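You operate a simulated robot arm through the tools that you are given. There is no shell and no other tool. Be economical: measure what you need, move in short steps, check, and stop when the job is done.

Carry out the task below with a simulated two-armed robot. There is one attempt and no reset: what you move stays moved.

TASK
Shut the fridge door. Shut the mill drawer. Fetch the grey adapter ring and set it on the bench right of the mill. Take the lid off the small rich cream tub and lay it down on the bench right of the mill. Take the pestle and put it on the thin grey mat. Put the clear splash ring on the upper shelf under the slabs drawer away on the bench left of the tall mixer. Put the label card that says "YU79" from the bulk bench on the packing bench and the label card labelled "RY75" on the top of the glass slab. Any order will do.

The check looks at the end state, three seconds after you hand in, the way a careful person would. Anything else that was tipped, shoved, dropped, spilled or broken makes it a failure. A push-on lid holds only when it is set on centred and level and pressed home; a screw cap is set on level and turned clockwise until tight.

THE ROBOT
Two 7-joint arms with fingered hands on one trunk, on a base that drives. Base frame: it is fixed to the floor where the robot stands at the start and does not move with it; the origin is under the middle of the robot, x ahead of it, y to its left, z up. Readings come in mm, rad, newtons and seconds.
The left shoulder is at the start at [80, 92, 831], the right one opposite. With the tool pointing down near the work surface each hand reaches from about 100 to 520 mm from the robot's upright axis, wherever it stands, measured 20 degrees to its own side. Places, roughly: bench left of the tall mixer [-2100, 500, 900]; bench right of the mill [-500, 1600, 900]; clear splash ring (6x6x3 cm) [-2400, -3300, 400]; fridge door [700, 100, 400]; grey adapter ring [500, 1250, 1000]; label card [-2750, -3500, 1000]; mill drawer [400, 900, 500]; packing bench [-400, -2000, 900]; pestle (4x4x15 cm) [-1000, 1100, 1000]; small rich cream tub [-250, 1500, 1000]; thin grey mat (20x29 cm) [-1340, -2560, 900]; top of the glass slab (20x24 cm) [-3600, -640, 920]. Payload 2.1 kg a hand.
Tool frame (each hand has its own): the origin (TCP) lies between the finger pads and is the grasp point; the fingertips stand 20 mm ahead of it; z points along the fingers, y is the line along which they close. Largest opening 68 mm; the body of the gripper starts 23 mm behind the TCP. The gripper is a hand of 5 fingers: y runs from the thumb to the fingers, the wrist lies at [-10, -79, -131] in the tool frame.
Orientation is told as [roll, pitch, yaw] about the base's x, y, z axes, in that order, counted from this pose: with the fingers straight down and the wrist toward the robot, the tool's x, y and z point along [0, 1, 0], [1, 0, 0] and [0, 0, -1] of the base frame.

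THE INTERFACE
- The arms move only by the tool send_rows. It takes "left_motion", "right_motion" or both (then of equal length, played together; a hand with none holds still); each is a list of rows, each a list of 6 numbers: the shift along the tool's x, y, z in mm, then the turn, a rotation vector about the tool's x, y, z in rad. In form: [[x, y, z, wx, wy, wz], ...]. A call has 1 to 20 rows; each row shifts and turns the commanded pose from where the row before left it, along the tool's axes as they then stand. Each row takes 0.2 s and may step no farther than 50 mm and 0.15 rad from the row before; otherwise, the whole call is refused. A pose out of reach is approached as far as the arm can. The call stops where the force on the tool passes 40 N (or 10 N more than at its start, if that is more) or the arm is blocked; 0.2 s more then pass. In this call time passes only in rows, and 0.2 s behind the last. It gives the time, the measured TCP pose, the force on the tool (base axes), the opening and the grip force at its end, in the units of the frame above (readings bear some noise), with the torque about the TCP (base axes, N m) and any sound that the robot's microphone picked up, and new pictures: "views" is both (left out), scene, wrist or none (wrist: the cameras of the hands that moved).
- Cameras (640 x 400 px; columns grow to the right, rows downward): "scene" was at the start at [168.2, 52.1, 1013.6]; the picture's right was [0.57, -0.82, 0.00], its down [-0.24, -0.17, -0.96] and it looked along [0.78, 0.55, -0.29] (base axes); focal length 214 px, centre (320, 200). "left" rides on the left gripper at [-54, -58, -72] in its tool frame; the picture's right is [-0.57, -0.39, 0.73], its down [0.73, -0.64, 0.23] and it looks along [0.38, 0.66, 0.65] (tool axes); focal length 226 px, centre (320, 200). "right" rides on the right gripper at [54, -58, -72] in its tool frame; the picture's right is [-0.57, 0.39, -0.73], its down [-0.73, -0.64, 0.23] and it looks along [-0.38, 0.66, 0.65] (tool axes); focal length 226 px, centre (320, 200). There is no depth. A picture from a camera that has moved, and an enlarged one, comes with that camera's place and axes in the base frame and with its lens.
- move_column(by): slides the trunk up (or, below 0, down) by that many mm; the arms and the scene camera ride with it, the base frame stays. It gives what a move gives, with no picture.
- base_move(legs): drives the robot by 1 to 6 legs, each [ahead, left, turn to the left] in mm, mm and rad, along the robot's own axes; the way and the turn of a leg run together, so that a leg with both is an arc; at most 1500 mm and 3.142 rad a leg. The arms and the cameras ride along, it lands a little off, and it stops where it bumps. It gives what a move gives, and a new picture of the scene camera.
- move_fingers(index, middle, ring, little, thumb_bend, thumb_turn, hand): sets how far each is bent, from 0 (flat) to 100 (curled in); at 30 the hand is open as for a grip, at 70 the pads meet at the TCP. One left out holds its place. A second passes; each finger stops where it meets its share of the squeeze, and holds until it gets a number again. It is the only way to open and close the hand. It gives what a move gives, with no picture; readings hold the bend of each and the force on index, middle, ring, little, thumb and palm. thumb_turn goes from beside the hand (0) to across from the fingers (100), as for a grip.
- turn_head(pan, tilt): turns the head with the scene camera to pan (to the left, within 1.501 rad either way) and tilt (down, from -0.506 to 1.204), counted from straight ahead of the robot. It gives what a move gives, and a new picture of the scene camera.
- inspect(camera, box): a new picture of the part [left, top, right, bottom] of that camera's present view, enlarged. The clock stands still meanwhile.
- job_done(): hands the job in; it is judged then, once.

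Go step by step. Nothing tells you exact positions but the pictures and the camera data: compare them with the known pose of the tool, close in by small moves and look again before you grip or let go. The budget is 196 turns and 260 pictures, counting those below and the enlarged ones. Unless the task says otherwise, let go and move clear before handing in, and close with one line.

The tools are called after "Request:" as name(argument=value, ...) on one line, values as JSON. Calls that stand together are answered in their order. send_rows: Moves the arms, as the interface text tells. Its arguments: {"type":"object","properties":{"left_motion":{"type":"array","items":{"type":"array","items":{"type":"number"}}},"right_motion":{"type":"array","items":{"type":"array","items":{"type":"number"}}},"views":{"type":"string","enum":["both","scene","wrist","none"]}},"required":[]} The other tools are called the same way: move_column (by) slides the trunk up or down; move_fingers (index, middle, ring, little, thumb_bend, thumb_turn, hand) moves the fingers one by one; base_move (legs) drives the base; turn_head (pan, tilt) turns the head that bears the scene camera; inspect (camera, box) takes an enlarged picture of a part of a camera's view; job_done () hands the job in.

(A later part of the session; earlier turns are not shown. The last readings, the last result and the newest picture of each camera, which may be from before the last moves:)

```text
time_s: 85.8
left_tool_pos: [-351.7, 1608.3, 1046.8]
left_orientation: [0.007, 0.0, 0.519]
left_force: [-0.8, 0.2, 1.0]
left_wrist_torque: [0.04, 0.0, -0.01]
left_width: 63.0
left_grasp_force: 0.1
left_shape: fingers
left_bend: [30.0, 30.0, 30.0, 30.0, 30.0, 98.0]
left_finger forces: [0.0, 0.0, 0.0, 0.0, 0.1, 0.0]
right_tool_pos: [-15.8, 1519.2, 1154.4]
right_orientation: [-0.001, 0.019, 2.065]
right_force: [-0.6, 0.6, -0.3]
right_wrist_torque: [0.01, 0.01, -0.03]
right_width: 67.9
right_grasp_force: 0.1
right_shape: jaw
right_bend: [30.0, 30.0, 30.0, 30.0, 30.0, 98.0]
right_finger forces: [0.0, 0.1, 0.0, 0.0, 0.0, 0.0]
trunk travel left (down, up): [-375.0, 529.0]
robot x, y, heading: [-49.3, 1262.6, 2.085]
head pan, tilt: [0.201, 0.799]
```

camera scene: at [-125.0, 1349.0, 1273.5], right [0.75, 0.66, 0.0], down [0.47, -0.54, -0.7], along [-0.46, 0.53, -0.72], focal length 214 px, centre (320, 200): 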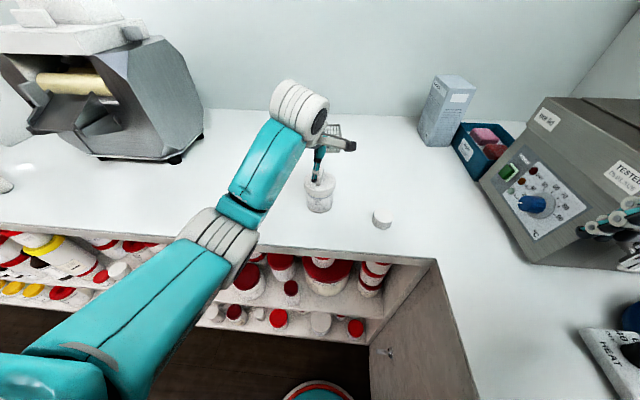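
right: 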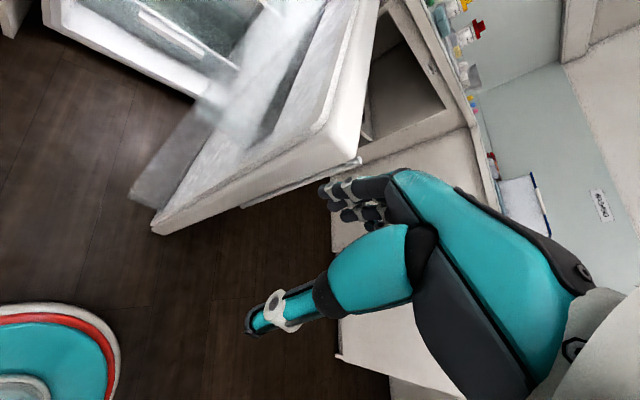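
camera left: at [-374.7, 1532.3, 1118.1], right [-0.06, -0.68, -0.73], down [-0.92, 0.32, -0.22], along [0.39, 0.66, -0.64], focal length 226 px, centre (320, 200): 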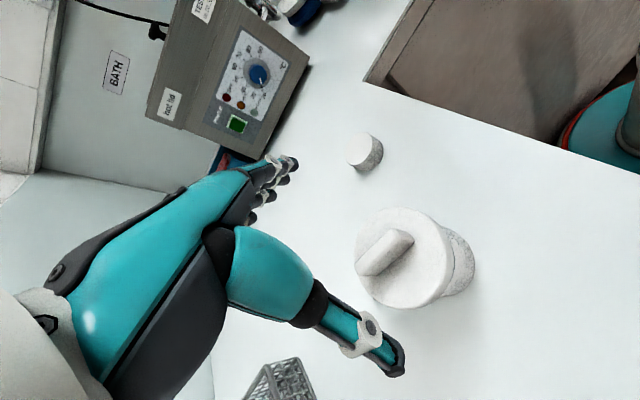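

The fin is aligned across the fingers now. I'll descend over it.

Request:
send_rows(left_motion=[[5, 3, 20, 0, 0, 0], [0, 0, 20, 0, 0, 0], [0, 0, 20, 0, 0, 0]], views="both")

```text
time_s: 86.6
left_tool_pos: [-350.3, 1608.7, 985.1]
left_orientation: [0.007, 0.003, 0.52]
left_force: [-1.0, -0.3, 0.3]
left_wrist_torque: [-0.03, 0.04, 0.0]
left_width: 63.4
left_grasp_force: 0.2
left_shape: fingers
left_bend: [30.0, 30.0, 30.0, 30.0, 28.0, 98.0]
left_finger forces: [0.0, 0.0, 0.0, 0.0, 0.7, 0.1]
left hand out of reach, approached as far as the arm can: row 1
right_tool_pos: [-15.8, 1520.7, 1154.6]
right_orientation: [0.0, 0.018, 2.067]
right_force: [1.2, 0.0, -0.4]
right_wrist_torque: [-0.03, -0.02, 0.0]
right_width: 67.8
right_grasp_force: 0.1
right_shape: jaw
right_bend: [30.0, 30.0, 30.0, 30.0, 30.0, 98.0]
right_finger forces: [0.0, 0.0, 0.1, 0.0, 0.0, 0.0]
trunk travel left (down, up): [-375.0, 529.0]
robot x, y, heading: [-54.4, 1261.1, 2.086]
head pan, tilt: [0.201, 0.799]
camera scene: at [-124.9, 1348.9, 1273.5], right [0.75, 0.66, 0.0], down [0.47, -0.54, -0.7], along [-0.46, 0.53, -0.72], focal length 214 px, centre (320, 200)
camera left: at [-372.5, 1532.5, 1057.1], right [-0.06, -0.68, -0.73], down [-0.92, 0.32, -0.22], along [0.39, 0.66, -0.64], focal length 226 px, centre (320, 200)
```

scene: 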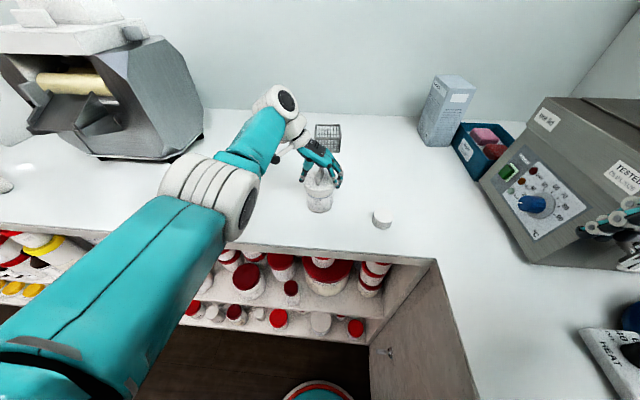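
left: 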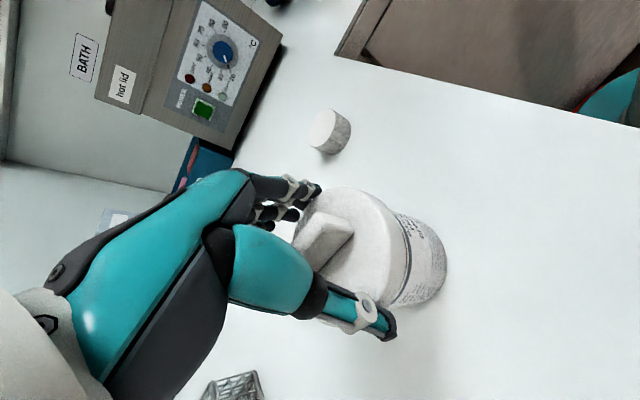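

The thumb is just touching. I'll close on the fin here.

Request:
move_fingers(hand="left", index=72, middle=72, ring=72, little=30, thumb_bend=72)

Request:
inspect(camera="left", box=[160, 100, 480, 380])

```text
time_s: 87.6
left_tool_pos: [-349.4, 1608.5, 986.2]
left_orientation: [0.009, 0.001, 0.518]
left_force: [4.1, 1.6, 15.6]
left_wrist_torque: [-0.26, 0.36, 0.0]
left_width: 46.6
left_grasp_force: 14.2
left_shape: fingers
left_bend: [59.0, 62.0, 65.0, 30.0, 10.0, 95.0]
left_finger forces: [5.5, 5.0, 3.3, 0.0, 14.6, 0.1]
right_tool_pos: [-14.1, 1520.2, 1154.7]
right_orientation: [0.0, 0.014, 2.065]
right_force: [0.1, -0.1, -0.5]
right_wrist_torque: [0.0, 0.0, -0.02]
right_width: 67.8
right_grasp_force: 0.0
right_shape: jaw
right_bend: [30.0, 30.0, 30.0, 30.0, 30.0, 98.0]
right_finger forces: [0.1, 0.0, 0.0, 0.1, 0.0, 0.1]
trunk travel left (down, up): [-375.0, 529.0]
robot x, y, heading: [-57.0, 1261.6, 2.086]
head pan, tilt: [0.201, 0.799]
```

```text
1.43 times, centred on (320, 240) of left
camera zoom: at [-371.4, 1532.4, 1058.0], right [-0.06, -0.68, -0.73], down [-0.92, 0.32, -0.22], along [0.39, 0.66, -0.64], focal length 323 px, centre (320, 143)
```

zoom: 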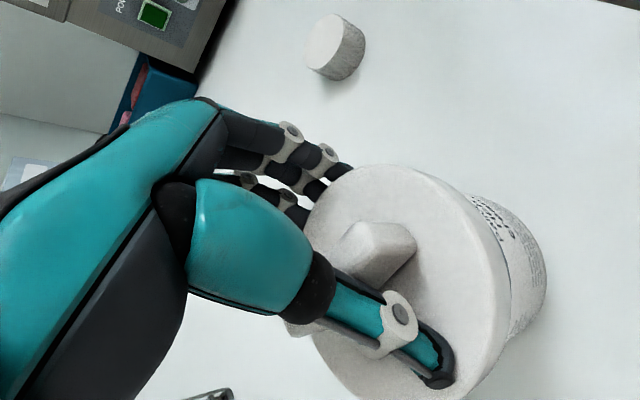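

The thumb is pressing on the lid top. I'll open, raise about 14 mm and close again.

Request:
move_fingers(hand="left", index=30, middle=30, ring=30, thumb_bend=30)

Request:
send_rows(left_motion=[[0, 0, -14, 0, 0, 0]], views="none")

Request:
move_fingers(hand="left", index=72, middle=72, ring=72, little=30, thumb_bend=72)

Request:
inspect(camera="left", box=[160, 100, 480, 380])

```text
time_s: 88.6
left_tool_pos: [-350.2, 1607.9, 986.0]
left_orientation: [0.01, 0.002, 0.517]
left_force: [0.8, 0.5, 9.4]
left_wrist_torque: [-0.28, 0.42, 0.08]
left_width: 74.3
left_grasp_force: 4.8
left_shape: fingers
left_bend: [30.0, 30.0, 30.0, 30.0, 8.0, 96.0]
left_finger forces: [0.1, 0.0, 0.1, 0.0, 9.7, 0.0]
right_tool_pos: [-13.1, 1518.9, 1154.4]
right_orientation: [-0.002, 0.016, 2.067]
right_force: [-0.4, 0.7, 0.1]
right_wrist_torque: [0.0, -0.01, -0.03]
right_width: 67.7
right_grasp_force: 0.0
right_shape: jaw
right_bend: [30.0, 30.0, 30.0, 30.0, 30.0, 98.0]
right_finger forces: [0.0, 0.0, 0.0, 0.1, 0.0, 0.1]
trunk travel left (down, up): [-375.0, 529.0]
robot x, y, heading: [-54.3, 1259.9, 2.084]
head pan, tilt: [0.201, 0.799]
```

```text
time_s: 89.0
left_tool_pos: [-349.8, 1609.1, 999.0]
left_orientation: [0.007, 0.001, 0.521]
left_force: [0.6, 0.3, 0.2]
left_wrist_torque: [0.01, 0.03, 0.02]
left_width: 65.8
left_grasp_force: 0.1
left_shape: fingers
left_bend: [30.0, 30.0, 30.0, 30.0, 24.0, 98.0]
left_finger forces: [0.0, 0.1, 0.0, 0.0, 0.0, 0.0]
right_tool_pos: [-14.7, 1519.7, 1154.1]
right_orientation: [-0.001, 0.016, 2.066]
right_force: [0.1, 0.1, 0.1]
right_wrist_torque: [-0.02, 0.01, 0.0]
right_width: 67.7
right_grasp_force: 0.0
right_shape: jaw
right_bend: [30.0, 30.0, 30.0, 30.0, 30.0, 98.0]
right_finger forces: [0.0, 0.0, 0.0, 0.0, 0.0, 0.1]
trunk travel left (down, up): [-375.0, 529.0]
robot x, y, heading: [-53.9, 1262.2, 2.086]
head pan, tilt: [0.201, 0.799]
```

```text
time_s: 90.0
left_tool_pos: [-351.4, 1609.0, 1000.2]
left_orientation: [0.007, 0.002, 0.519]
left_force: [-0.4, -0.4, 0.7]
left_wrist_torque: [-0.03, -0.01, -0.01]
left_width: 1.5
left_grasp_force: 3.5
left_shape: fingers
left_bend: [71.0, 71.0, 72.0, 30.0, 63.0, 97.0]
left_finger forces: [2.5, 1.0, 0.1, 0.0, 3.4, 0.0]
right_tool_pos: [-15.1, 1520.7, 1154.6]
right_orientation: [-0.002, 0.016, 2.067]
right_force: [0.3, 0.6, -0.3]
right_wrist_torque: [-0.02, -0.01, -0.02]
right_width: 67.9
right_grasp_force: 0.1
right_shape: jaw
right_bend: [30.0, 30.0, 30.0, 30.0, 30.0, 98.0]
right_finger forces: [0.1, 0.0, 0.0, 0.1, 0.0, 0.1]
trunk travel left (down, up): [-375.0, 529.0]
robot x, y, heading: [-54.3, 1260.2, 2.087]
head pan, tilt: [0.201, 0.799]
heard: snap
```

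```text
1.43 times, centred on (320, 240) of left
camera zoom: at [-373.5, 1532.5, 1071.6], right [-0.06, -0.68, -0.73], down [-0.92, 0.32, -0.22], along [0.39, 0.66, -0.64], focal length 323 px, centre (320, 143)
```

zoom: 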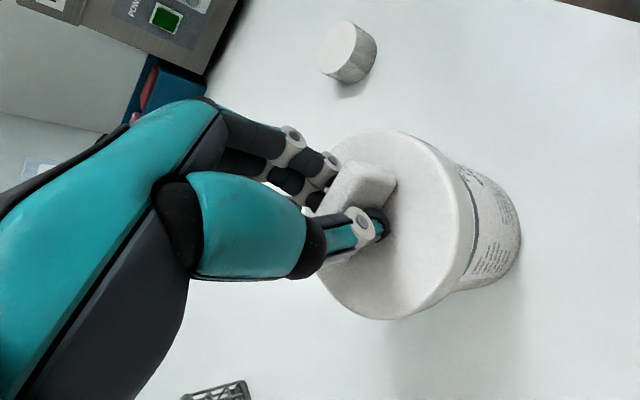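

I heard a snap and need to see the state of the lid.

Request:
inspect(camera="scene", box=[270, 120, 390, 220])

```text
4.00 times, centred on (330, 170) of scene
camera zoom: at [-124.9, 1349.0, 1273.5], right [0.75, 0.66, 0.0], down [0.47, -0.54, -0.7], along [-0.46, 0.53, -0.72], focal length 858 px, centre (280, 320)
```

zoom: 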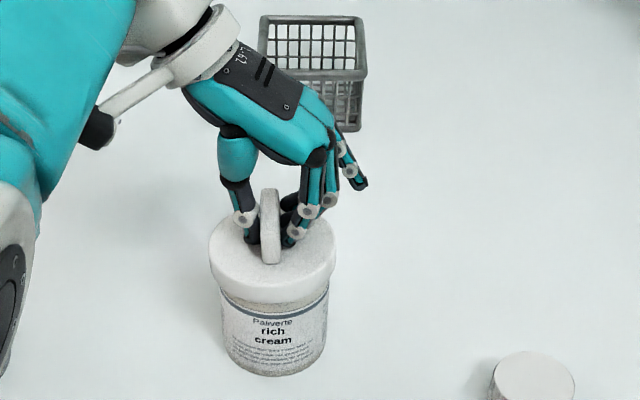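

The fin is between thumb and fingers but only lightly held. I'll squeeze harder and then lift a few millimetres.

Request:
move_fingers(hand="left", index=95, middle=95, ring=95, thumb_bend=95)

Request:
send_rows(left_motion=[[0, 0, -6, 0, 0, 0], [0, 0, -6, 0, 0, 0]], views="none")

Request:
inspect(camera="scene", box=[270, 120, 390, 220])

```text
time_s: 91.0
left_tool_pos: [-350.2, 1608.6, 1000.7]
left_orientation: [0.007, 0.002, 0.52]
left_force: [0.0, -0.4, 0.5]
left_wrist_torque: [-0.01, 0.01, -0.04]
left_width: 0.0
left_grasp_force: 14.1
left_shape: fingers
left_bend: [79.0, 95.0, 95.0, 30.0, 73.0, 95.0]
left_finger forces: [14.4, 0.0, 0.0, 0.0, 14.5, 0.0]
right_tool_pos: [-15.3, 1520.9, 1154.0]
right_orientation: [-0.002, 0.017, 2.065]
right_force: [0.6, 0.4, -0.1]
right_wrist_torque: [-0.02, 0.02, 0.02]
right_width: 67.7
right_grasp_force: 0.0
right_shape: jaw
right_bend: [30.0, 30.0, 30.0, 30.0, 30.0, 98.0]
right_finger forces: [0.0, 0.0, 0.1, 0.0, 0.0, 0.0]
trunk travel left (down, up): [-375.0, 529.0]
robot x, y, heading: [-57.8, 1259.0, 2.085]
head pan, tilt: [0.201, 0.799]
```

```text
time_s: 91.6
left_tool_pos: [-350.6, 1608.5, 1013.0]
left_orientation: [0.006, 0.001, 0.517]
left_force: [0.0, -0.4, 0.0]
left_wrist_torque: [0.0, 0.01, 0.01]
left_width: 0.2
left_grasp_force: 14.2
left_shape: fingers
left_bend: [79.0, 95.0, 95.0, 30.0, 73.0, 95.0]
left_finger forces: [14.4, 0.1, 0.1, 0.0, 14.4, 0.0]
right_tool_pos: [-15.4, 1520.7, 1154.9]
right_orientation: [-0.001, 0.017, 2.066]
right_force: [-0.2, -0.1, -0.2]
right_wrist_torque: [0.0, 0.03, -0.01]
right_width: 67.5
right_grasp_force: 0.1
right_shape: jaw
right_bend: [30.0, 30.0, 30.0, 30.0, 30.0, 98.0]
right_finger forces: [0.0, 0.0, 0.0, 0.0, 0.0, 0.1]
trunk travel left (down, up): [-375.0, 529.0]
robot x, y, heading: [-55.5, 1258.1, 2.092]
head pan, tilt: [0.201, 0.799]
```

```text
4.00 times, centred on (330, 170) of scene
camera zoom: at [-124.9, 1349.0, 1273.5], right [0.75, 0.66, 0.0], down [0.47, -0.54, -0.7], along [-0.46, 0.53, -0.72], focal length 858 px, centre (280, 320)
```

zoom: 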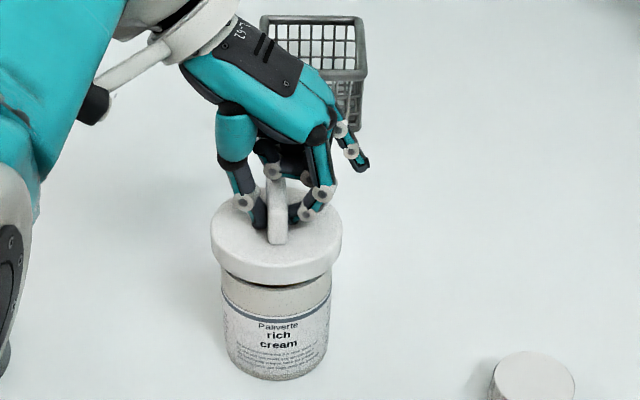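

The lid has come off cleanly and the tub stays put. I'll carry the lid to a clear spot between the ring and tub, further back.

Request:
send_rows(left_motion=[[0, 0, -40, 0, 0, 0], [4, -37, 0, 0, 0, 0], [4, -36, 0, 0, 0, 0], [3, -36, 0, 0, 0, 0], [0, 0, 30, 0, 0, 0], [0, 0, 25, 0, 0, 0]], views="both")

```text
time_s: 93.0
left_tool_pos: [-439.3, 1535.2, 992.8]
left_orientation: [0.009, 0.002, 0.518]
left_force: [0.0, 1.0, 0.3]
left_wrist_torque: [-0.02, 0.0, 0.0]
left_width: 0.0
left_grasp_force: 15.0
left_shape: fingers
left_bend: [79.0, 95.0, 95.0, 30.0, 74.0, 95.0]
left_finger forces: [14.7, 0.1, 0.1, 0.0, 14.7, 0.1]
left hand out of reach, approached as far as the arm can: row 2, 3, 4
right_tool_pos: [-13.6, 1521.5, 1154.2]
right_orientation: [-0.002, 0.017, 2.068]
right_force: [0.3, 0.9, 0.1]
right_wrist_torque: [0.02, 0.02, 0.0]
right_width: 67.9
right_grasp_force: 0.1
right_shape: jaw
right_bend: [30.0, 30.0, 30.0, 30.0, 30.0, 98.0]
right_finger forces: [0.0, 0.1, 0.0, 0.1, 0.0, 0.0]
trunk travel left (down, up): [-375.0, 529.0]
robot x, y, heading: [-55.3, 1259.6, 2.092]
head pan, tilt: [0.201, 0.799]
camera scene: at [-124.9, 1349.0, 1273.5], right [0.75, 0.66, 0.0], down [0.47, -0.54, -0.7], along [-0.46, 0.53, -0.72], focal length 214 px, centre (320, 200)
camera left: at [-461.9, 1458.9, 1064.5], right [-0.06, -0.68, -0.73], down [-0.92, 0.32, -0.22], along [0.39, 0.66, -0.64], focal length 226 px, centre (320, 200)
```

scene: 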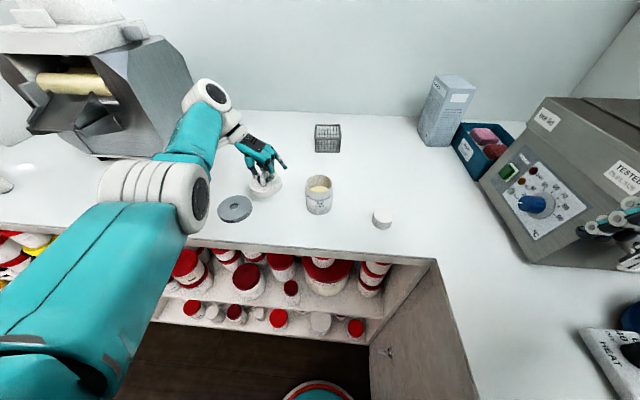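
left: 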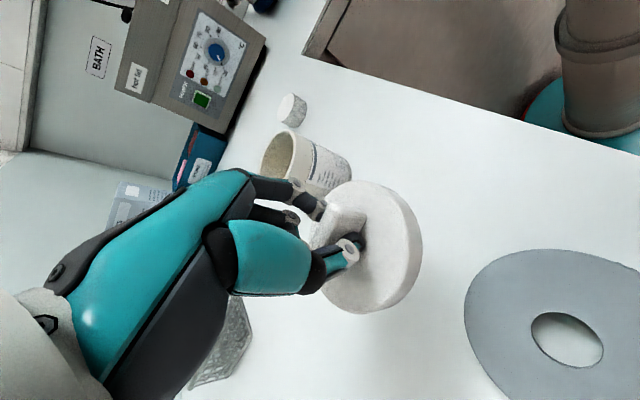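

The lid is close to the ring, so I'll nudge it away and lower it.

Request:
send_rows(left_motion=[[6, 18, 0, 0, 0, 0], [0, 0, 20, 0, 0, 0], [0, 0, 6, 0, 0, 0], [0, 0, 5, 0, 0, 0]], views="wrist")

```text
time_s: 94.0
left_tool_pos: [-426.2, 1549.3, 962.5]
left_orientation: [0.008, 0.002, 0.519]
left_force: [0.8, 0.5, -0.3]
left_wrist_torque: [0.0, -0.01, 0.0]
left_width: 0.2
left_grasp_force: 14.7
left_shape: fingers
left_bend: [79.0, 95.0, 95.0, 30.0, 74.0, 95.0]
left_finger forces: [14.8, 0.0, 0.0, 0.0, 14.8, 0.0]
right_tool_pos: [-15.5, 1519.7, 1155.3]
right_orientation: [-0.002, 0.017, 2.066]
right_force: [-0.5, -0.2, 0.3]
right_wrist_torque: [0.0, 0.0, 0.03]
right_width: 67.7
right_grasp_force: 0.0
right_shape: jaw
right_bend: [30.0, 30.0, 30.0, 30.0, 30.0, 98.0]
right_finger forces: [0.0, 0.1, 0.0, 0.0, 0.0, 0.0]
trunk travel left (down, up): [-375.0, 529.0]
robot x, y, heading: [-54.9, 1260.3, 2.093]
head pan, tilt: [0.201, 0.799]
camera left: at [-449.4, 1473.0, 1033.8], right [-0.06, -0.68, -0.73], down [-0.92, 0.32, -0.22], along [0.39, 0.66, -0.64], focal length 226 px, centre (320, 200)
```

left: 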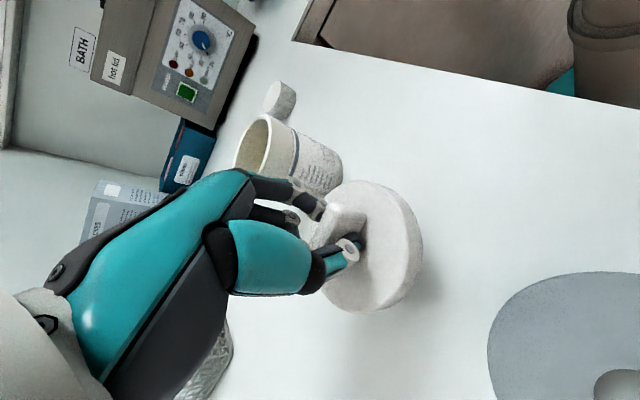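

Request:
send_rows(left_motion=[[0, 0, 4, 0, 0, 0], [0, 0, 4, 0, 0, 0], [0, 0, 4, 0, 0, 0], [0, 0, 3, 0, 0, 0]], views="wrist")

```text
time_s: 95.0
left_tool_pos: [-427.1, 1547.9, 946.1]
left_orientation: [0.008, 0.001, 0.52]
left_force: [0.3, -0.1, 0.8]
left_wrist_torque: [0.02, 0.03, 0.02]
left_width: 0.0
left_grasp_force: 14.2
left_shape: fingers
left_bend: [79.0, 95.0, 95.0, 30.0, 74.0, 95.0]
left_finger forces: [14.7, 0.0, 0.1, 0.1, 14.8, 0.0]
right_tool_pos: [-14.6, 1521.1, 1155.0]
right_orientation: [-0.002, 0.019, 2.067]
right_force: [-1.0, -1.0, 0.8]
right_wrist_torque: [0.01, -0.01, 0.0]
right_width: 67.8
right_grasp_force: 0.1
right_shape: jaw
right_bend: [30.0, 30.0, 30.0, 30.0, 30.0, 98.0]
right_finger forces: [0.0, 0.0, 0.0, 0.0, 0.1, 0.0]
trunk travel left (down, up): [-375.0, 529.0]
robot x, y, heading: [-53.8, 1259.8, 2.088]
head pan, tilt: [0.201, 0.799]
camera left: at [-448.7, 1472.2, 1018.0], right [-0.06, -0.68, -0.73], down [-0.92, 0.32, -0.22], along [0.39, 0.66, -0.64], focal length 226 px, centre (320, 200)
```

left: 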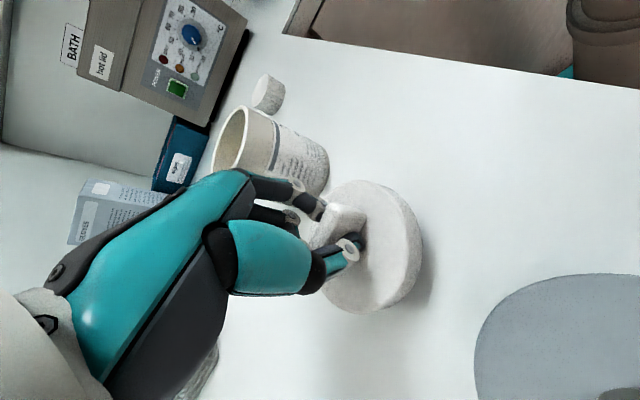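

Request:
send_rows(left_motion=[[0, 0, 4, 0, 0, 0], [0, 0, 4, 0, 0, 0], [0, 0, 4, 0, 0, 0], [0, 0, 4, 0, 0, 0], [0, 0, 3, 0, 0, 0], [0, 0, 3, 0, 0, 0]], views="wrist")

```text
time_s: 96.4
left_tool_pos: [-423.8, 1545.3, 930.5]
left_orientation: [0.014, 0.002, 0.52]
left_force: [-10.0, 2.6, 38.9]
left_wrist_torque: [-0.18, 0.14, 0.0]
left_width: 0.0
left_grasp_force: 32.1
left_shape: fingers
left_bend: [80.0, 95.0, 95.0, 30.0, 78.0, 95.0]
left_finger forces: [18.3, 2.9, 0.0, 0.0, 43.3, 0.1]
left hand out of reach, approached as far as the arm can: row 3, 6
right_tool_pos: [-13.8, 1520.3, 1154.8]
right_orientation: [-0.001, 0.016, 2.067]
right_force: [-0.8, -0.1, -0.6]
right_wrist_torque: [-0.01, 0.0, 0.01]
right_width: 67.8
right_grasp_force: 0.1
right_shape: jaw
right_bend: [30.0, 30.0, 30.0, 30.0, 30.0, 98.0]
right_finger forces: [0.1, 0.0, 0.0, 0.0, 0.1, 0.0]
trunk travel left (down, up): [-375.0, 529.0]
robot x, y, heading: [-52.6, 1259.9, 2.089]
head pan, tilt: [0.201, 0.799]
camera left: at [-447.0, 1468.5, 1001.7], right [-0.06, -0.67, -0.74], down [-0.92, 0.32, -0.22], along [0.38, 0.66, -0.64], focal length 226 px, centre (320, 200)
```

left: 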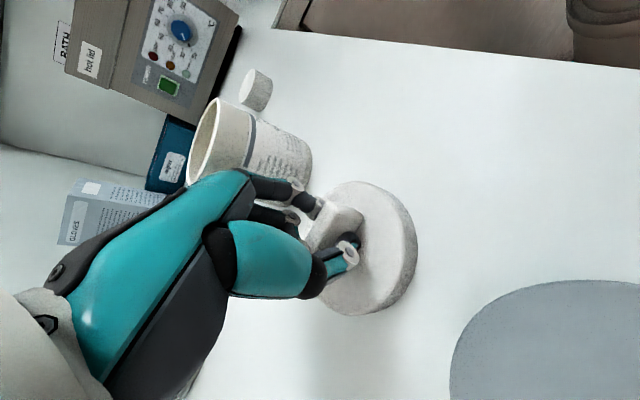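

On the bench with a firm press. I'll ease up a few mm, open and lift clear.

Request:
send_rows(left_motion=[[0, 0, -4, 0, 0, 0]], views="none")

Request:
move_fingers(hand="left", index=35, middle=35, ring=35, thumb_bend=20)

Request:
send_rows(left_motion=[[0, 0, -15, 0, 0, 0], [0, 0, -40, 0, 0, 0], [0, 0, -40, 0, 0, 0], [0, 0, -40, 0, 0, 0]], views="both")

```text
time_s: 96.8
left_tool_pos: [-424.3, 1546.3, 930.6]
left_orientation: [0.008, 0.003, 0.519]
left_force: [-9.0, 2.9, 18.7]
left_wrist_torque: [-0.03, 0.12, 0.03]
left_width: 0.0
left_grasp_force: 23.8
left_shape: fingers
left_bend: [80.0, 95.0, 95.0, 30.0, 78.0, 95.0]
left_finger forces: [16.0, 1.1, 0.0, 0.0, 31.3, 0.0]
right_tool_pos: [-15.2, 1521.1, 1155.1]
right_orientation: [-0.001, 0.019, 2.067]
right_force: [0.3, 0.5, -0.5]
right_wrist_torque: [-0.01, 0.02, 0.01]
right_width: 67.9
right_grasp_force: 0.1
right_shape: jaw
right_bend: [30.0, 30.0, 30.0, 30.0, 30.0, 98.0]
right_finger forces: [0.1, 0.1, 0.1, 0.0, 0.0, 0.1]
trunk travel left (down, up): [-375.0, 529.0]
robot x, y, heading: [-52.5, 1257.5, 2.085]
head pan, tilt: [0.201, 0.799]
```

```text
time_s: 97.2
left_tool_pos: [-423.9, 1544.7, 936.4]
left_orientation: [0.021, -0.003, 0.521]
left_force: [-4.1, -7.8, 31.4]
left_wrist_torque: [0.27, 0.28, 0.13]
left_width: 57.3
left_grasp_force: 15.9
left_shape: fingers
left_bend: [35.0, 83.0, 80.0, 30.0, 31.0, 98.0]
left_finger forces: [0.0, 15.2, 16.6, 0.0, 0.0, 0.1]
right_tool_pos: [-12.9, 1517.9, 1155.7]
right_orientation: [-0.002, 0.013, 2.07]
right_force: [-0.9, -0.9, 0.4]
right_wrist_torque: [-0.02, 0.0, 0.0]
right_width: 67.8
right_grasp_force: 0.1
right_shape: jaw
right_bend: [30.0, 30.0, 30.0, 30.0, 30.0, 98.0]
right_finger forces: [0.0, 0.0, 0.1, 0.0, 0.0, 0.1]
trunk travel left (down, up): [-375.0, 529.0]
robot x, y, heading: [-54.7, 1263.1, 2.088]
head pan, tilt: [0.201, 0.799]
stopped (left hand): the force on the tool passed its limit at 43 N (the readings are from after the stop); the commanded pose is now the measured one
```

```text
time_s: 98.2
left_tool_pos: [-425.3, 1547.4, 1067.7]
left_orientation: [0.011, 0.002, 0.52]
left_force: [0.5, -0.2, -0.6]
left_wrist_torque: [-0.03, 0.01, 0.02]
left_width: 63.7
left_grasp_force: 0.0
left_shape: fingers
left_bend: [35.0, 35.0, 35.0, 30.0, 20.0, 98.0]
left_finger forces: [0.0, 0.0, 0.1, 0.1, 0.0, 0.1]
left hand out of reach, approached as far as the arm can: row 2
right_tool_pos: [-15.0, 1519.4, 1154.6]
right_orientation: [-0.001, 0.016, 2.066]
right_force: [0.5, 0.3, -0.1]
right_wrist_torque: [-0.01, -0.01, -0.01]
right_width: 67.8
right_grasp_force: 0.1
right_shape: jaw
right_bend: [30.0, 30.0, 30.0, 30.0, 30.0, 98.0]
right_finger forces: [0.1, 0.0, 0.1, 0.0, 0.0, 0.1]
trunk travel left (down, up): [-375.0, 529.0]
robot x, y, heading: [-52.7, 1262.4, 2.088]
head pan, tilt: [0.201, 0.799]
camera scene: at [-125.0, 1349.2, 1273.4], right [0.75, 0.66, 0.0], down [0.47, -0.54, -0.7], along [-0.46, 0.53, -0.72], focal length 214 px, centre (320, 200)
camera left: at [-448.4, 1471.2, 1139.6], right [-0.06, -0.68, -0.73], down [-0.92, 0.32, -0.22], along [0.38, 0.66, -0.64], focal length 226 px, centre (320, 200)
```

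scene: 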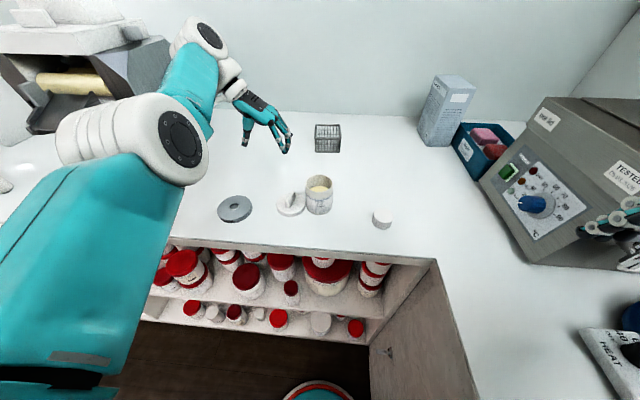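
left: 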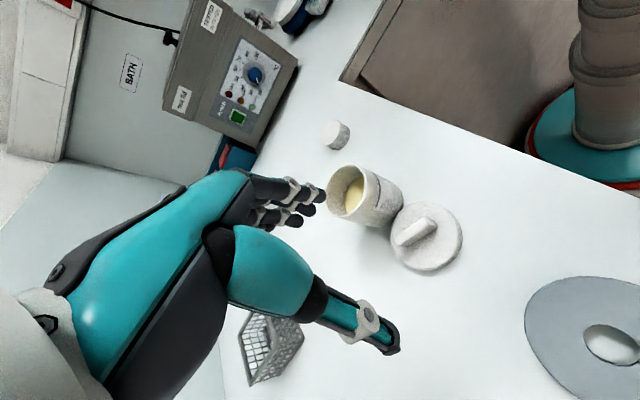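

Request:
inspect(camera="scene", box=[210, 140, 400, 250])

```text
3.37 times, centred on (305, 195) of scene
camera zoom: at [-125.0, 1349.2, 1273.4], right [0.75, 0.66, 0.0], down [0.47, -0.54, -0.7], along [-0.46, 0.53, -0.72], focal length 722 px, centre (370, 217)
```

zoom: 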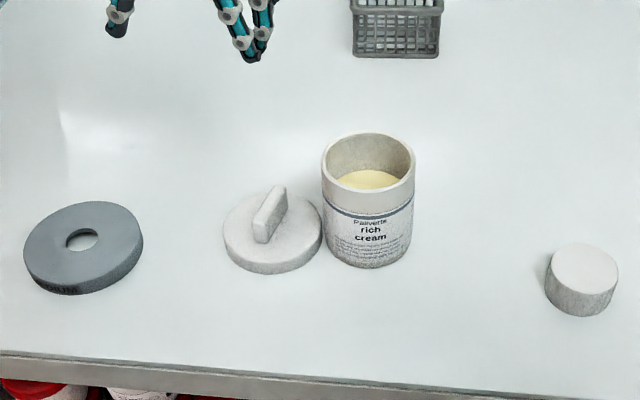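

The lid lies flat and the tub stands upright. Next is the pestle: I'll turn the hand back, back off, square up and drive left along this bench.

Request:
send_rows(left_motion=[[0, 0, -30, 0, 0, -0.143], [0, 0, 0, 0, 0, -0.143], [0, 0, 0, 0, 0, -0.143], [0, 0, 0, 0, 0, -0.143], [0, 0, 0, 0, 0, -0.143], [0, 0, 0, 0, 0, -0.143], [0, 0, 0, 0, 0, -0.143], [0, 0, 0, 0, 0, -0.143], [0, 0, 0, 0, 0, -0.143], [0, 0, 0, 0, 0, -0.143], [0, 0, 0, 0, 0, -0.141]], views="none")

Request:
base_move(legs=[[-350, 0, 0], [0, 0, 0.088], [0, 600, 0]])

Request:
turn_head(pan=0.35, tilt=0.5)

```text
time_s: 100.6
left_tool_pos: [-425.9, 1548.7, 1097.6]
left_orientation: [0.0, -0.012, 2.092]
left_force: [0.1, 0.2, 0.1]
left_wrist_torque: [-0.01, 0.0, 0.03]
left_width: 63.4
left_grasp_force: 0.1
left_shape: fingers
left_bend: [35.0, 35.0, 35.0, 30.0, 20.0, 98.0]
left_finger forces: [0.0, 0.0, 0.1, 0.0, 0.1, 0.0]
right_tool_pos: [-14.9, 1520.8, 1154.4]
right_orientation: [-0.003, 0.018, 2.067]
right_force: [0.4, 0.0, -0.2]
right_wrist_torque: [0.0, 0.02, -0.02]
right_width: 67.7
right_grasp_force: 0.1
right_shape: jaw
right_bend: [30.0, 30.0, 30.0, 30.0, 30.0, 98.0]
right_finger forces: [0.0, 0.1, 0.0, 0.1, 0.0, 0.0]
trunk travel left (down, up): [-375.0, 529.0]
robot x, y, heading: [-55.6, 1259.7, 2.091]
head pan, tilt: [0.201, 0.799]
```

```text
time_s: 106.4
left_tool_pos: [-773.4, 862.6, 1097.2]
left_orientation: [0.0, -0.012, 2.178]
left_force: [0.3, 0.4, 0.7]
left_wrist_torque: [-0.01, 0.01, 0.02]
left_width: 63.6
left_grasp_force: 0.0
left_shape: fingers
left_bend: [35.0, 35.0, 35.0, 30.0, 20.0, 98.0]
left_finger forces: [0.1, 0.0, 0.0, 0.1, 0.1, 0.0]
right_tool_pos: [-359.7, 871.4, 1154.3]
right_orientation: [-0.001, 0.018, 2.157]
right_force: [0.1, 0.0, -1.2]
right_wrist_torque: [-0.02, -0.01, 0.01]
right_width: 67.8
right_grasp_force: 0.0
right_shape: jaw
right_bend: [30.0, 30.0, 30.0, 30.0, 30.0, 98.0]
right_finger forces: [0.0, 0.0, 0.0, 0.0, 0.0, 0.0]
trunk travel left (down, up): [-375.0, 529.0]
robot x, y, heading: [-380.2, 612.3, 2.177]
head pan, tilt: [0.201, 0.799]
camera scene: at [-454.9, 690.8, 1273.5], right [0.69, 0.72, 0.0], down [0.52, -0.5, -0.7], along [-0.5, 0.48, -0.72], focal length 214 px, centre (320, 200)
```

scene: 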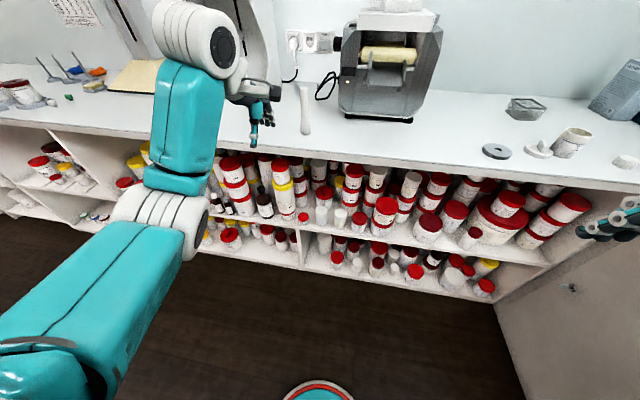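

```text
time_s: 107.2
left_tool_pos: [-772.3, 861.5, 1097.7]
left_orientation: [0.0, -0.012, 2.178]
left_force: [-1.0, 0.2, 0.1]
left_wrist_torque: [0.01, -0.02, 0.07]
left_width: 63.2
left_grasp_force: 0.0
left_shape: fingers
left_bend: [35.0, 35.0, 35.0, 30.0, 20.0, 98.0]
left_finger forces: [0.0, 0.0, 0.0, 0.0, 0.1, 0.1]
right_tool_pos: [-358.5, 870.9, 1153.9]
right_orientation: [0.0, 0.018, 2.155]
right_force: [0.8, -0.3, -0.4]
right_wrist_torque: [0.02, -0.01, -0.03]
right_width: 67.6
right_grasp_force: 0.0
right_shape: jaw
right_bend: [30.0, 30.0, 30.0, 30.0, 30.0, 98.0]
right_finger forces: [0.0, 0.0, 0.1, 0.0, 0.0, 0.1]
trunk travel left (down, up): [-375.0, 529.0]
robot x, y, heading: [-377.6, 609.3, 2.177]
head pan, tilt: [0.351, 0.499]
camera scene: at [-470.9, 687.5, 1299.4], right [0.58, 0.82, 0.0], down [0.39, -0.28, -0.88], along [-0.72, 0.51, -0.48], focal length 214 px, centre (320, 200)
```

scene: 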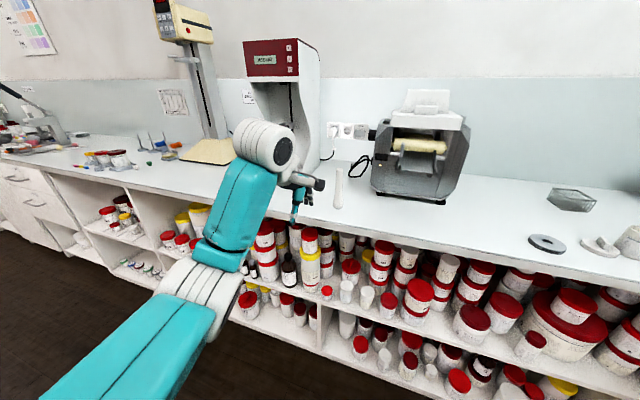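

A slim white stick between the tall mixer and the mill looks like the pestle. I'll enlarge it.

Request:
inspect(camera="scene", box=[280, 140, 400, 220])

```text
5.00 times, centred on (340, 180) of scene
camera zoom: at [-470.9, 687.5, 1299.4], right [0.58, 0.82, 0.0], down [0.39, -0.28, -0.88], along [-0.72, 0.51, -0.48], focal length 1072 px, centre (220, 300)
```

zoom: 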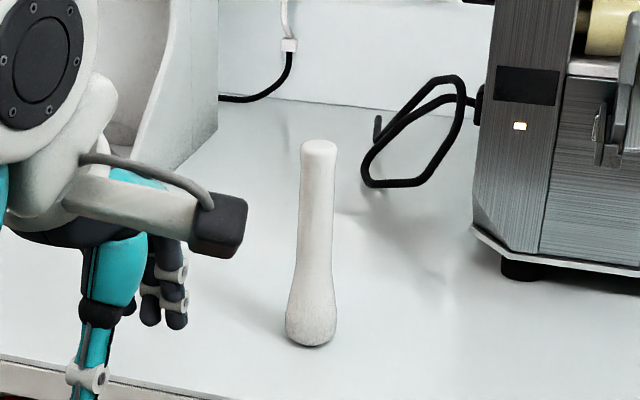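

It is the pestle, standing upright at about (-986, 1133) with its top at about z 1048. I'll drive so the left hand is over it.

Request:
base_move(legs=[[335, 22, 0]])

Request:
inspect(camera="left", box=[0, 0, 640, 400])

```text
time_s: 109.4
left_tool_pos: [-983.3, 1123.0, 1096.5]
left_orientation: [0.0, -0.012, 2.18]
left_force: [0.1, 0.1, -0.6]
left_wrist_torque: [0.02, 0.0, 0.02]
left_width: 63.7
left_grasp_force: 0.1
left_shape: fingers
left_bend: [35.0, 35.0, 35.0, 30.0, 20.0, 98.0]
left_finger forces: [0.1, 0.0, 0.0, 0.1, 0.0, 0.0]
right_tool_pos: [-569.2, 1132.4, 1155.0]
right_orientation: [-0.003, 0.017, 2.156]
right_force: [0.1, 1.1, -0.1]
right_wrist_torque: [-0.03, -0.03, -0.01]
right_width: 68.2
right_grasp_force: 0.1
right_shape: jaw
right_bend: [30.0, 30.0, 30.0, 30.0, 30.0, 98.0]
right_finger forces: [0.0, 0.0, 0.0, 0.0, 0.0, 0.1]
trunk travel left (down, up): [-375.0, 529.0]
robot x, y, heading: [-588.4, 874.4, 2.181]
head pan, tilt: [0.351, 0.499]
camera scene: at [-679.0, 948.8, 1299.4], right [0.58, 0.82, 0.0], down [0.39, -0.28, -0.88], along [-0.72, 0.51, -0.48], focal length 214 px, centre (320, 200)
```

scene: 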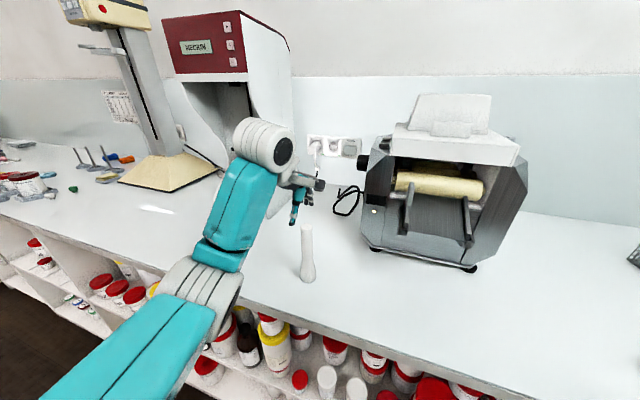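

```text
1.00 times, centred on (320, 200) of left (not enlarged: the box is as wide or as high as the picture)
camera zoom: at [-902.7, 1106.5, 1168.8], right [0.68, 0.01, -0.73], down [-0.24, -0.94, -0.24], along [-0.69, 0.33, -0.64], focal length 226 px, centre (320, 200)
```

zoom: 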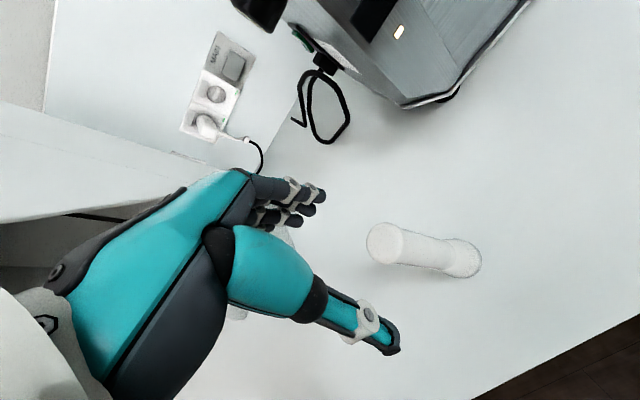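

The pestle top is at about (-975, 1127). I'll correct and descend over it.

Request:
send_rows(left_motion=[[-9, -1, 22, 0, 0, 0], [0, 0, 22, 0, 0, 0], [0, 0, 20, 0, 0, 0]], views="wrist")

```text
time_s: 110.2
left_tool_pos: [-974.5, 1129.3, 1032.5]
left_orientation: [-0.001, -0.01, 2.18]
left_force: [1.0, -0.4, 0.6]
left_wrist_torque: [0.02, -0.03, -0.03]
left_width: 63.8
left_grasp_force: 0.1
left_shape: fingers
left_bend: [35.0, 35.0, 35.0, 30.0, 20.0, 98.0]
left_finger forces: [0.0, 0.0, 0.0, 0.0, 0.0, 0.0]
right_tool_pos: [-568.7, 1132.5, 1154.3]
right_orientation: [-0.002, 0.019, 2.157]
right_force: [-1.1, -0.4, 0.2]
right_wrist_torque: [0.01, 0.02, 0.02]
right_width: 67.7
right_grasp_force: 0.1
right_shape: jaw
right_bend: [30.0, 30.0, 30.0, 30.0, 30.0, 98.0]
right_finger forces: [0.0, 0.1, 0.0, 0.0, 0.1, 0.1]
trunk travel left (down, up): [-375.0, 529.0]
robot x, y, heading: [-588.1, 871.2, 2.178]
head pan, tilt: [0.351, 0.499]
camera left: at [-894.7, 1113.4, 1104.4], right [0.68, 0.01, -0.73], down [-0.24, -0.94, -0.24], along [-0.69, 0.33, -0.64], focal length 226 px, centre (320, 200)
```

left: 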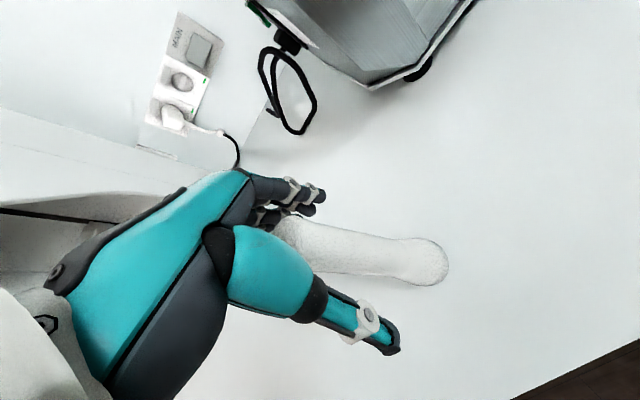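

The pestle lies between the fingers. I'll close.

Request:
move_fingers(hand="left", index=80, middle=80, ring=80, little=80, thumb_bend=80)

Request:
inspect(camera="left", box=[0, 0, 640, 400])

```text
time_s: 111.2
left_tool_pos: [-973.4, 1130.5, 1033.0]
left_orientation: [0.0, -0.012, 2.179]
left_force: [0.5, 0.0, 0.4]
left_wrist_torque: [0.03, 0.01, 0.01]
left_width: 9.3
left_grasp_force: 14.2
left_shape: fingers
left_bend: [78.0, 76.0, 78.0, 80.0, 48.0, 93.0]
left_finger forces: [4.8, 6.1, 4.2, 0.1, 13.3, 0.0]
right_tool_pos: [-569.2, 1133.3, 1153.8]
right_orientation: [-0.002, 0.019, 2.157]
right_force: [0.2, 0.0, -0.1]
right_wrist_torque: [0.0, 0.02, 0.02]
right_width: 67.9
right_grasp_force: 0.1
right_shape: jaw
right_bend: [30.0, 30.0, 30.0, 30.0, 30.0, 98.0]
right_finger forces: [0.0, 0.1, 0.0, 0.0, 0.0, 0.0]
trunk travel left (down, up): [-375.0, 529.0]
robot x, y, heading: [-583.6, 871.4, 2.178]
head pan, tilt: [0.351, 0.499]
```

```text
1.00 times, centred on (320, 200) of left (not enlarged: the box is as wide or as high as the picture)
camera zoom: at [-894.8, 1113.4, 1104.6], right [0.68, 0.01, -0.73], down [-0.24, -0.94, -0.24], along [-0.69, 0.33, -0.64], focal length 226 px, centre (320, 200)
```

zoom: 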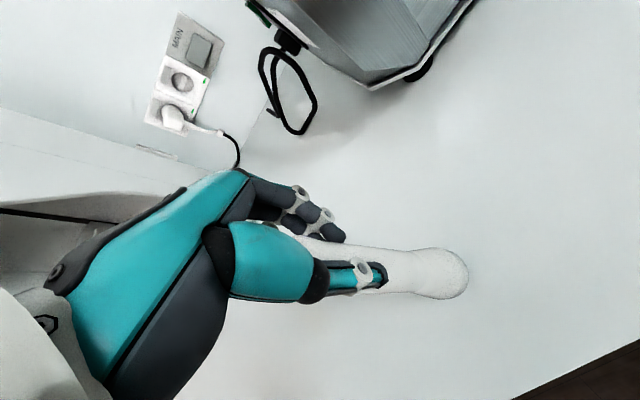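

Gripped. I'll lift it and check.

Request:
send_rows(left_motion=[[0, 0, -15, 0, 0, 0], [0, 0, -30, 0, 0, 0], [0, 0, -40, 0, 0, 0]], views="both")

```text
time_s: 112.0
left_tool_pos: [-973.2, 1127.5, 1117.5]
left_orientation: [0.0, -0.01, 2.179]
left_force: [-0.1, 1.0, -2.2]
left_wrist_torque: [0.06, 0.01, -0.01]
left_width: 9.2
left_grasp_force: 14.9
left_shape: fingers
left_bend: [78.0, 76.0, 78.0, 80.0, 48.0, 93.0]
left_finger forces: [5.0, 6.0, 5.0, 0.1, 13.2, 0.1]
right_tool_pos: [-568.6, 1133.6, 1153.7]
right_orientation: [-0.002, 0.018, 2.155]
right_force: [0.5, 0.1, 0.7]
right_wrist_torque: [0.0, 0.0, 0.02]
right_width: 67.9
right_grasp_force: 0.1
right_shape: jaw
right_bend: [30.0, 30.0, 30.0, 30.0, 30.0, 98.0]
right_finger forces: [0.1, 0.1, 0.0, 0.0, 0.1, 0.0]
trunk travel left (down, up): [-375.0, 529.0]
robot x, y, heading: [-586.7, 867.9, 2.181]
head pan, tilt: [0.351, 0.499]
camera scene: at [-678.9, 948.7, 1299.4], right [0.58, 0.82, 0.0], down [0.39, -0.28, -0.88], along [-0.72, 0.51, -0.48], focal length 214 px, centre (320, 200)
camera left: at [-894.1, 1110.6, 1189.2], right [0.68, 0.01, -0.73], down [-0.24, -0.94, -0.24], along [-0.69, 0.33, -0.64], focal length 226 px, centre (320, 200)
```

scene: 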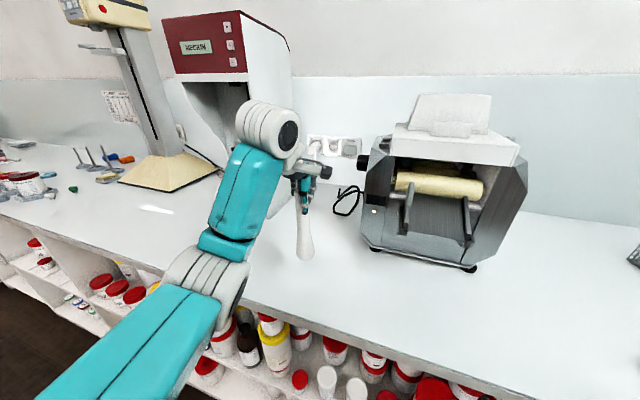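
left: 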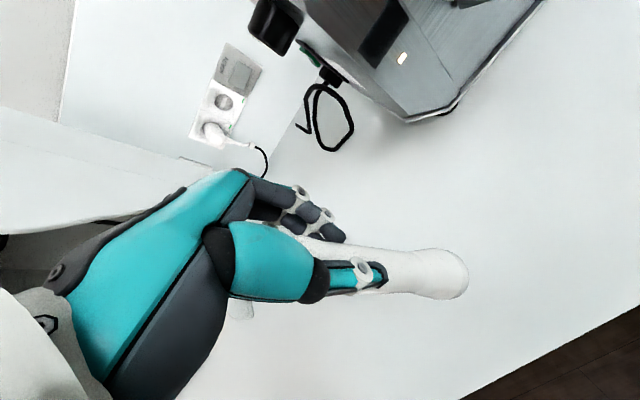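

The pestle is held well. I'll back off and turn around to see the opposite side of the room.

Request:
base_move(legs=[[-600, 0, 0], [0, 0, 1.571]])

Request:
turn_head(pan=0.2, tilt=0.3)

```text
time_s: 119.2
left_tool_pos: [-502.6, -2.1, 1118.2]
left_orientation: [0.0, -0.013, -2.521]
left_force: [-0.4, 0.8, -1.1]
left_wrist_torque: [-0.02, -0.01, -0.04]
left_width: 9.2
left_grasp_force: 14.2
left_shape: fingers
left_bend: [78.0, 76.0, 78.0, 80.0, 48.0, 93.0]
left_finger forces: [5.1, 5.7, 5.0, 0.1, 12.6, 0.0]
right_tool_pos: [-512.9, 402.2, 1155.4]
right_orientation: [-0.002, 0.017, -2.542]
right_force: [0.4, -0.7, 0.1]
right_wrist_torque: [-0.02, 0.01, 0.04]
right_width: 68.0
right_grasp_force: 0.1
right_shape: jaw
right_bend: [30.0, 30.0, 30.0, 30.0, 30.0, 98.0]
right_finger forces: [0.1, 0.1, 0.0, 0.0, 0.1, 0.0]
trunk travel left (down, up): [-375.0, 529.0]
robot x, y, heading: [-253.2, 389.2, -2.524]
head pan, tilt: [0.351, 0.499]
camera scene: at [-329.8, 293.1, 1299.4], right [-0.82, 0.57, 0.0], down [0.27, 0.39, -0.88], along [-0.5, -0.72, -0.48], focal length 214 px, centre (320, 200)
```

scene: 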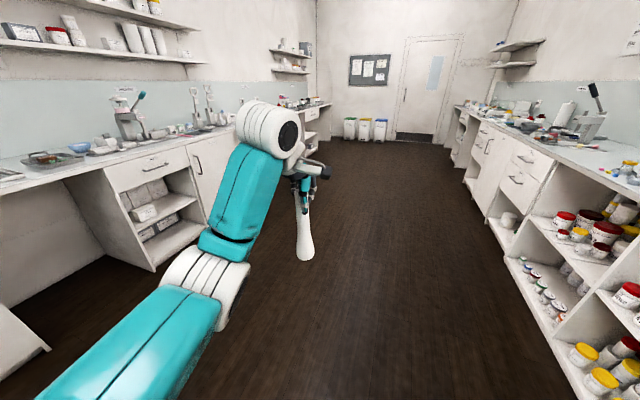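

```text
time_s: 119.9
left_tool_pos: [-504.3, -1.3, 1117.7]
left_orientation: [0.001, -0.012, -2.521]
left_force: [-0.1, 0.0, -2.9]
left_wrist_torque: [-0.01, 0.0, 0.03]
left_width: 9.3
left_grasp_force: 13.9
left_shape: fingers
left_bend: [78.0, 76.0, 78.0, 80.0, 48.0, 93.0]
left_finger forces: [5.0, 5.7, 5.1, 0.0, 12.6, 0.1]
right_tool_pos: [-513.6, 400.8, 1155.0]
right_orientation: [0.0, 0.018, -2.543]
right_force: [-0.3, 0.2, 0.2]
right_wrist_torque: [0.0, -0.03, -0.05]
right_width: 67.5
right_grasp_force: 0.0
right_shape: jaw
right_bend: [30.0, 30.0, 30.0, 30.0, 30.0, 98.0]
right_finger forces: [0.0, 0.0, 0.0, 0.0, 0.0, 0.0]
trunk travel left (down, up): [-375.0, 529.0]
robot x, y, heading: [-254.4, 390.2, -2.526]
head pan, tilt: [0.201, 0.3]
camera scene: at [-342.1, 299.9, 1317.8], right [-0.73, 0.68, 0.0], down [0.2, 0.22, -0.95], along [-0.65, -0.7, -0.3], focal length 214 px, centre (320, 200)
```

scene: 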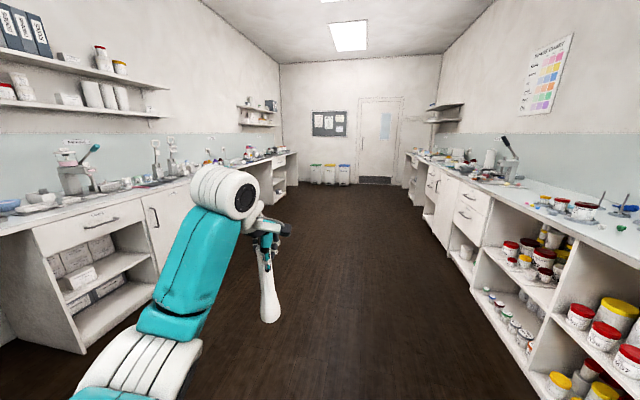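

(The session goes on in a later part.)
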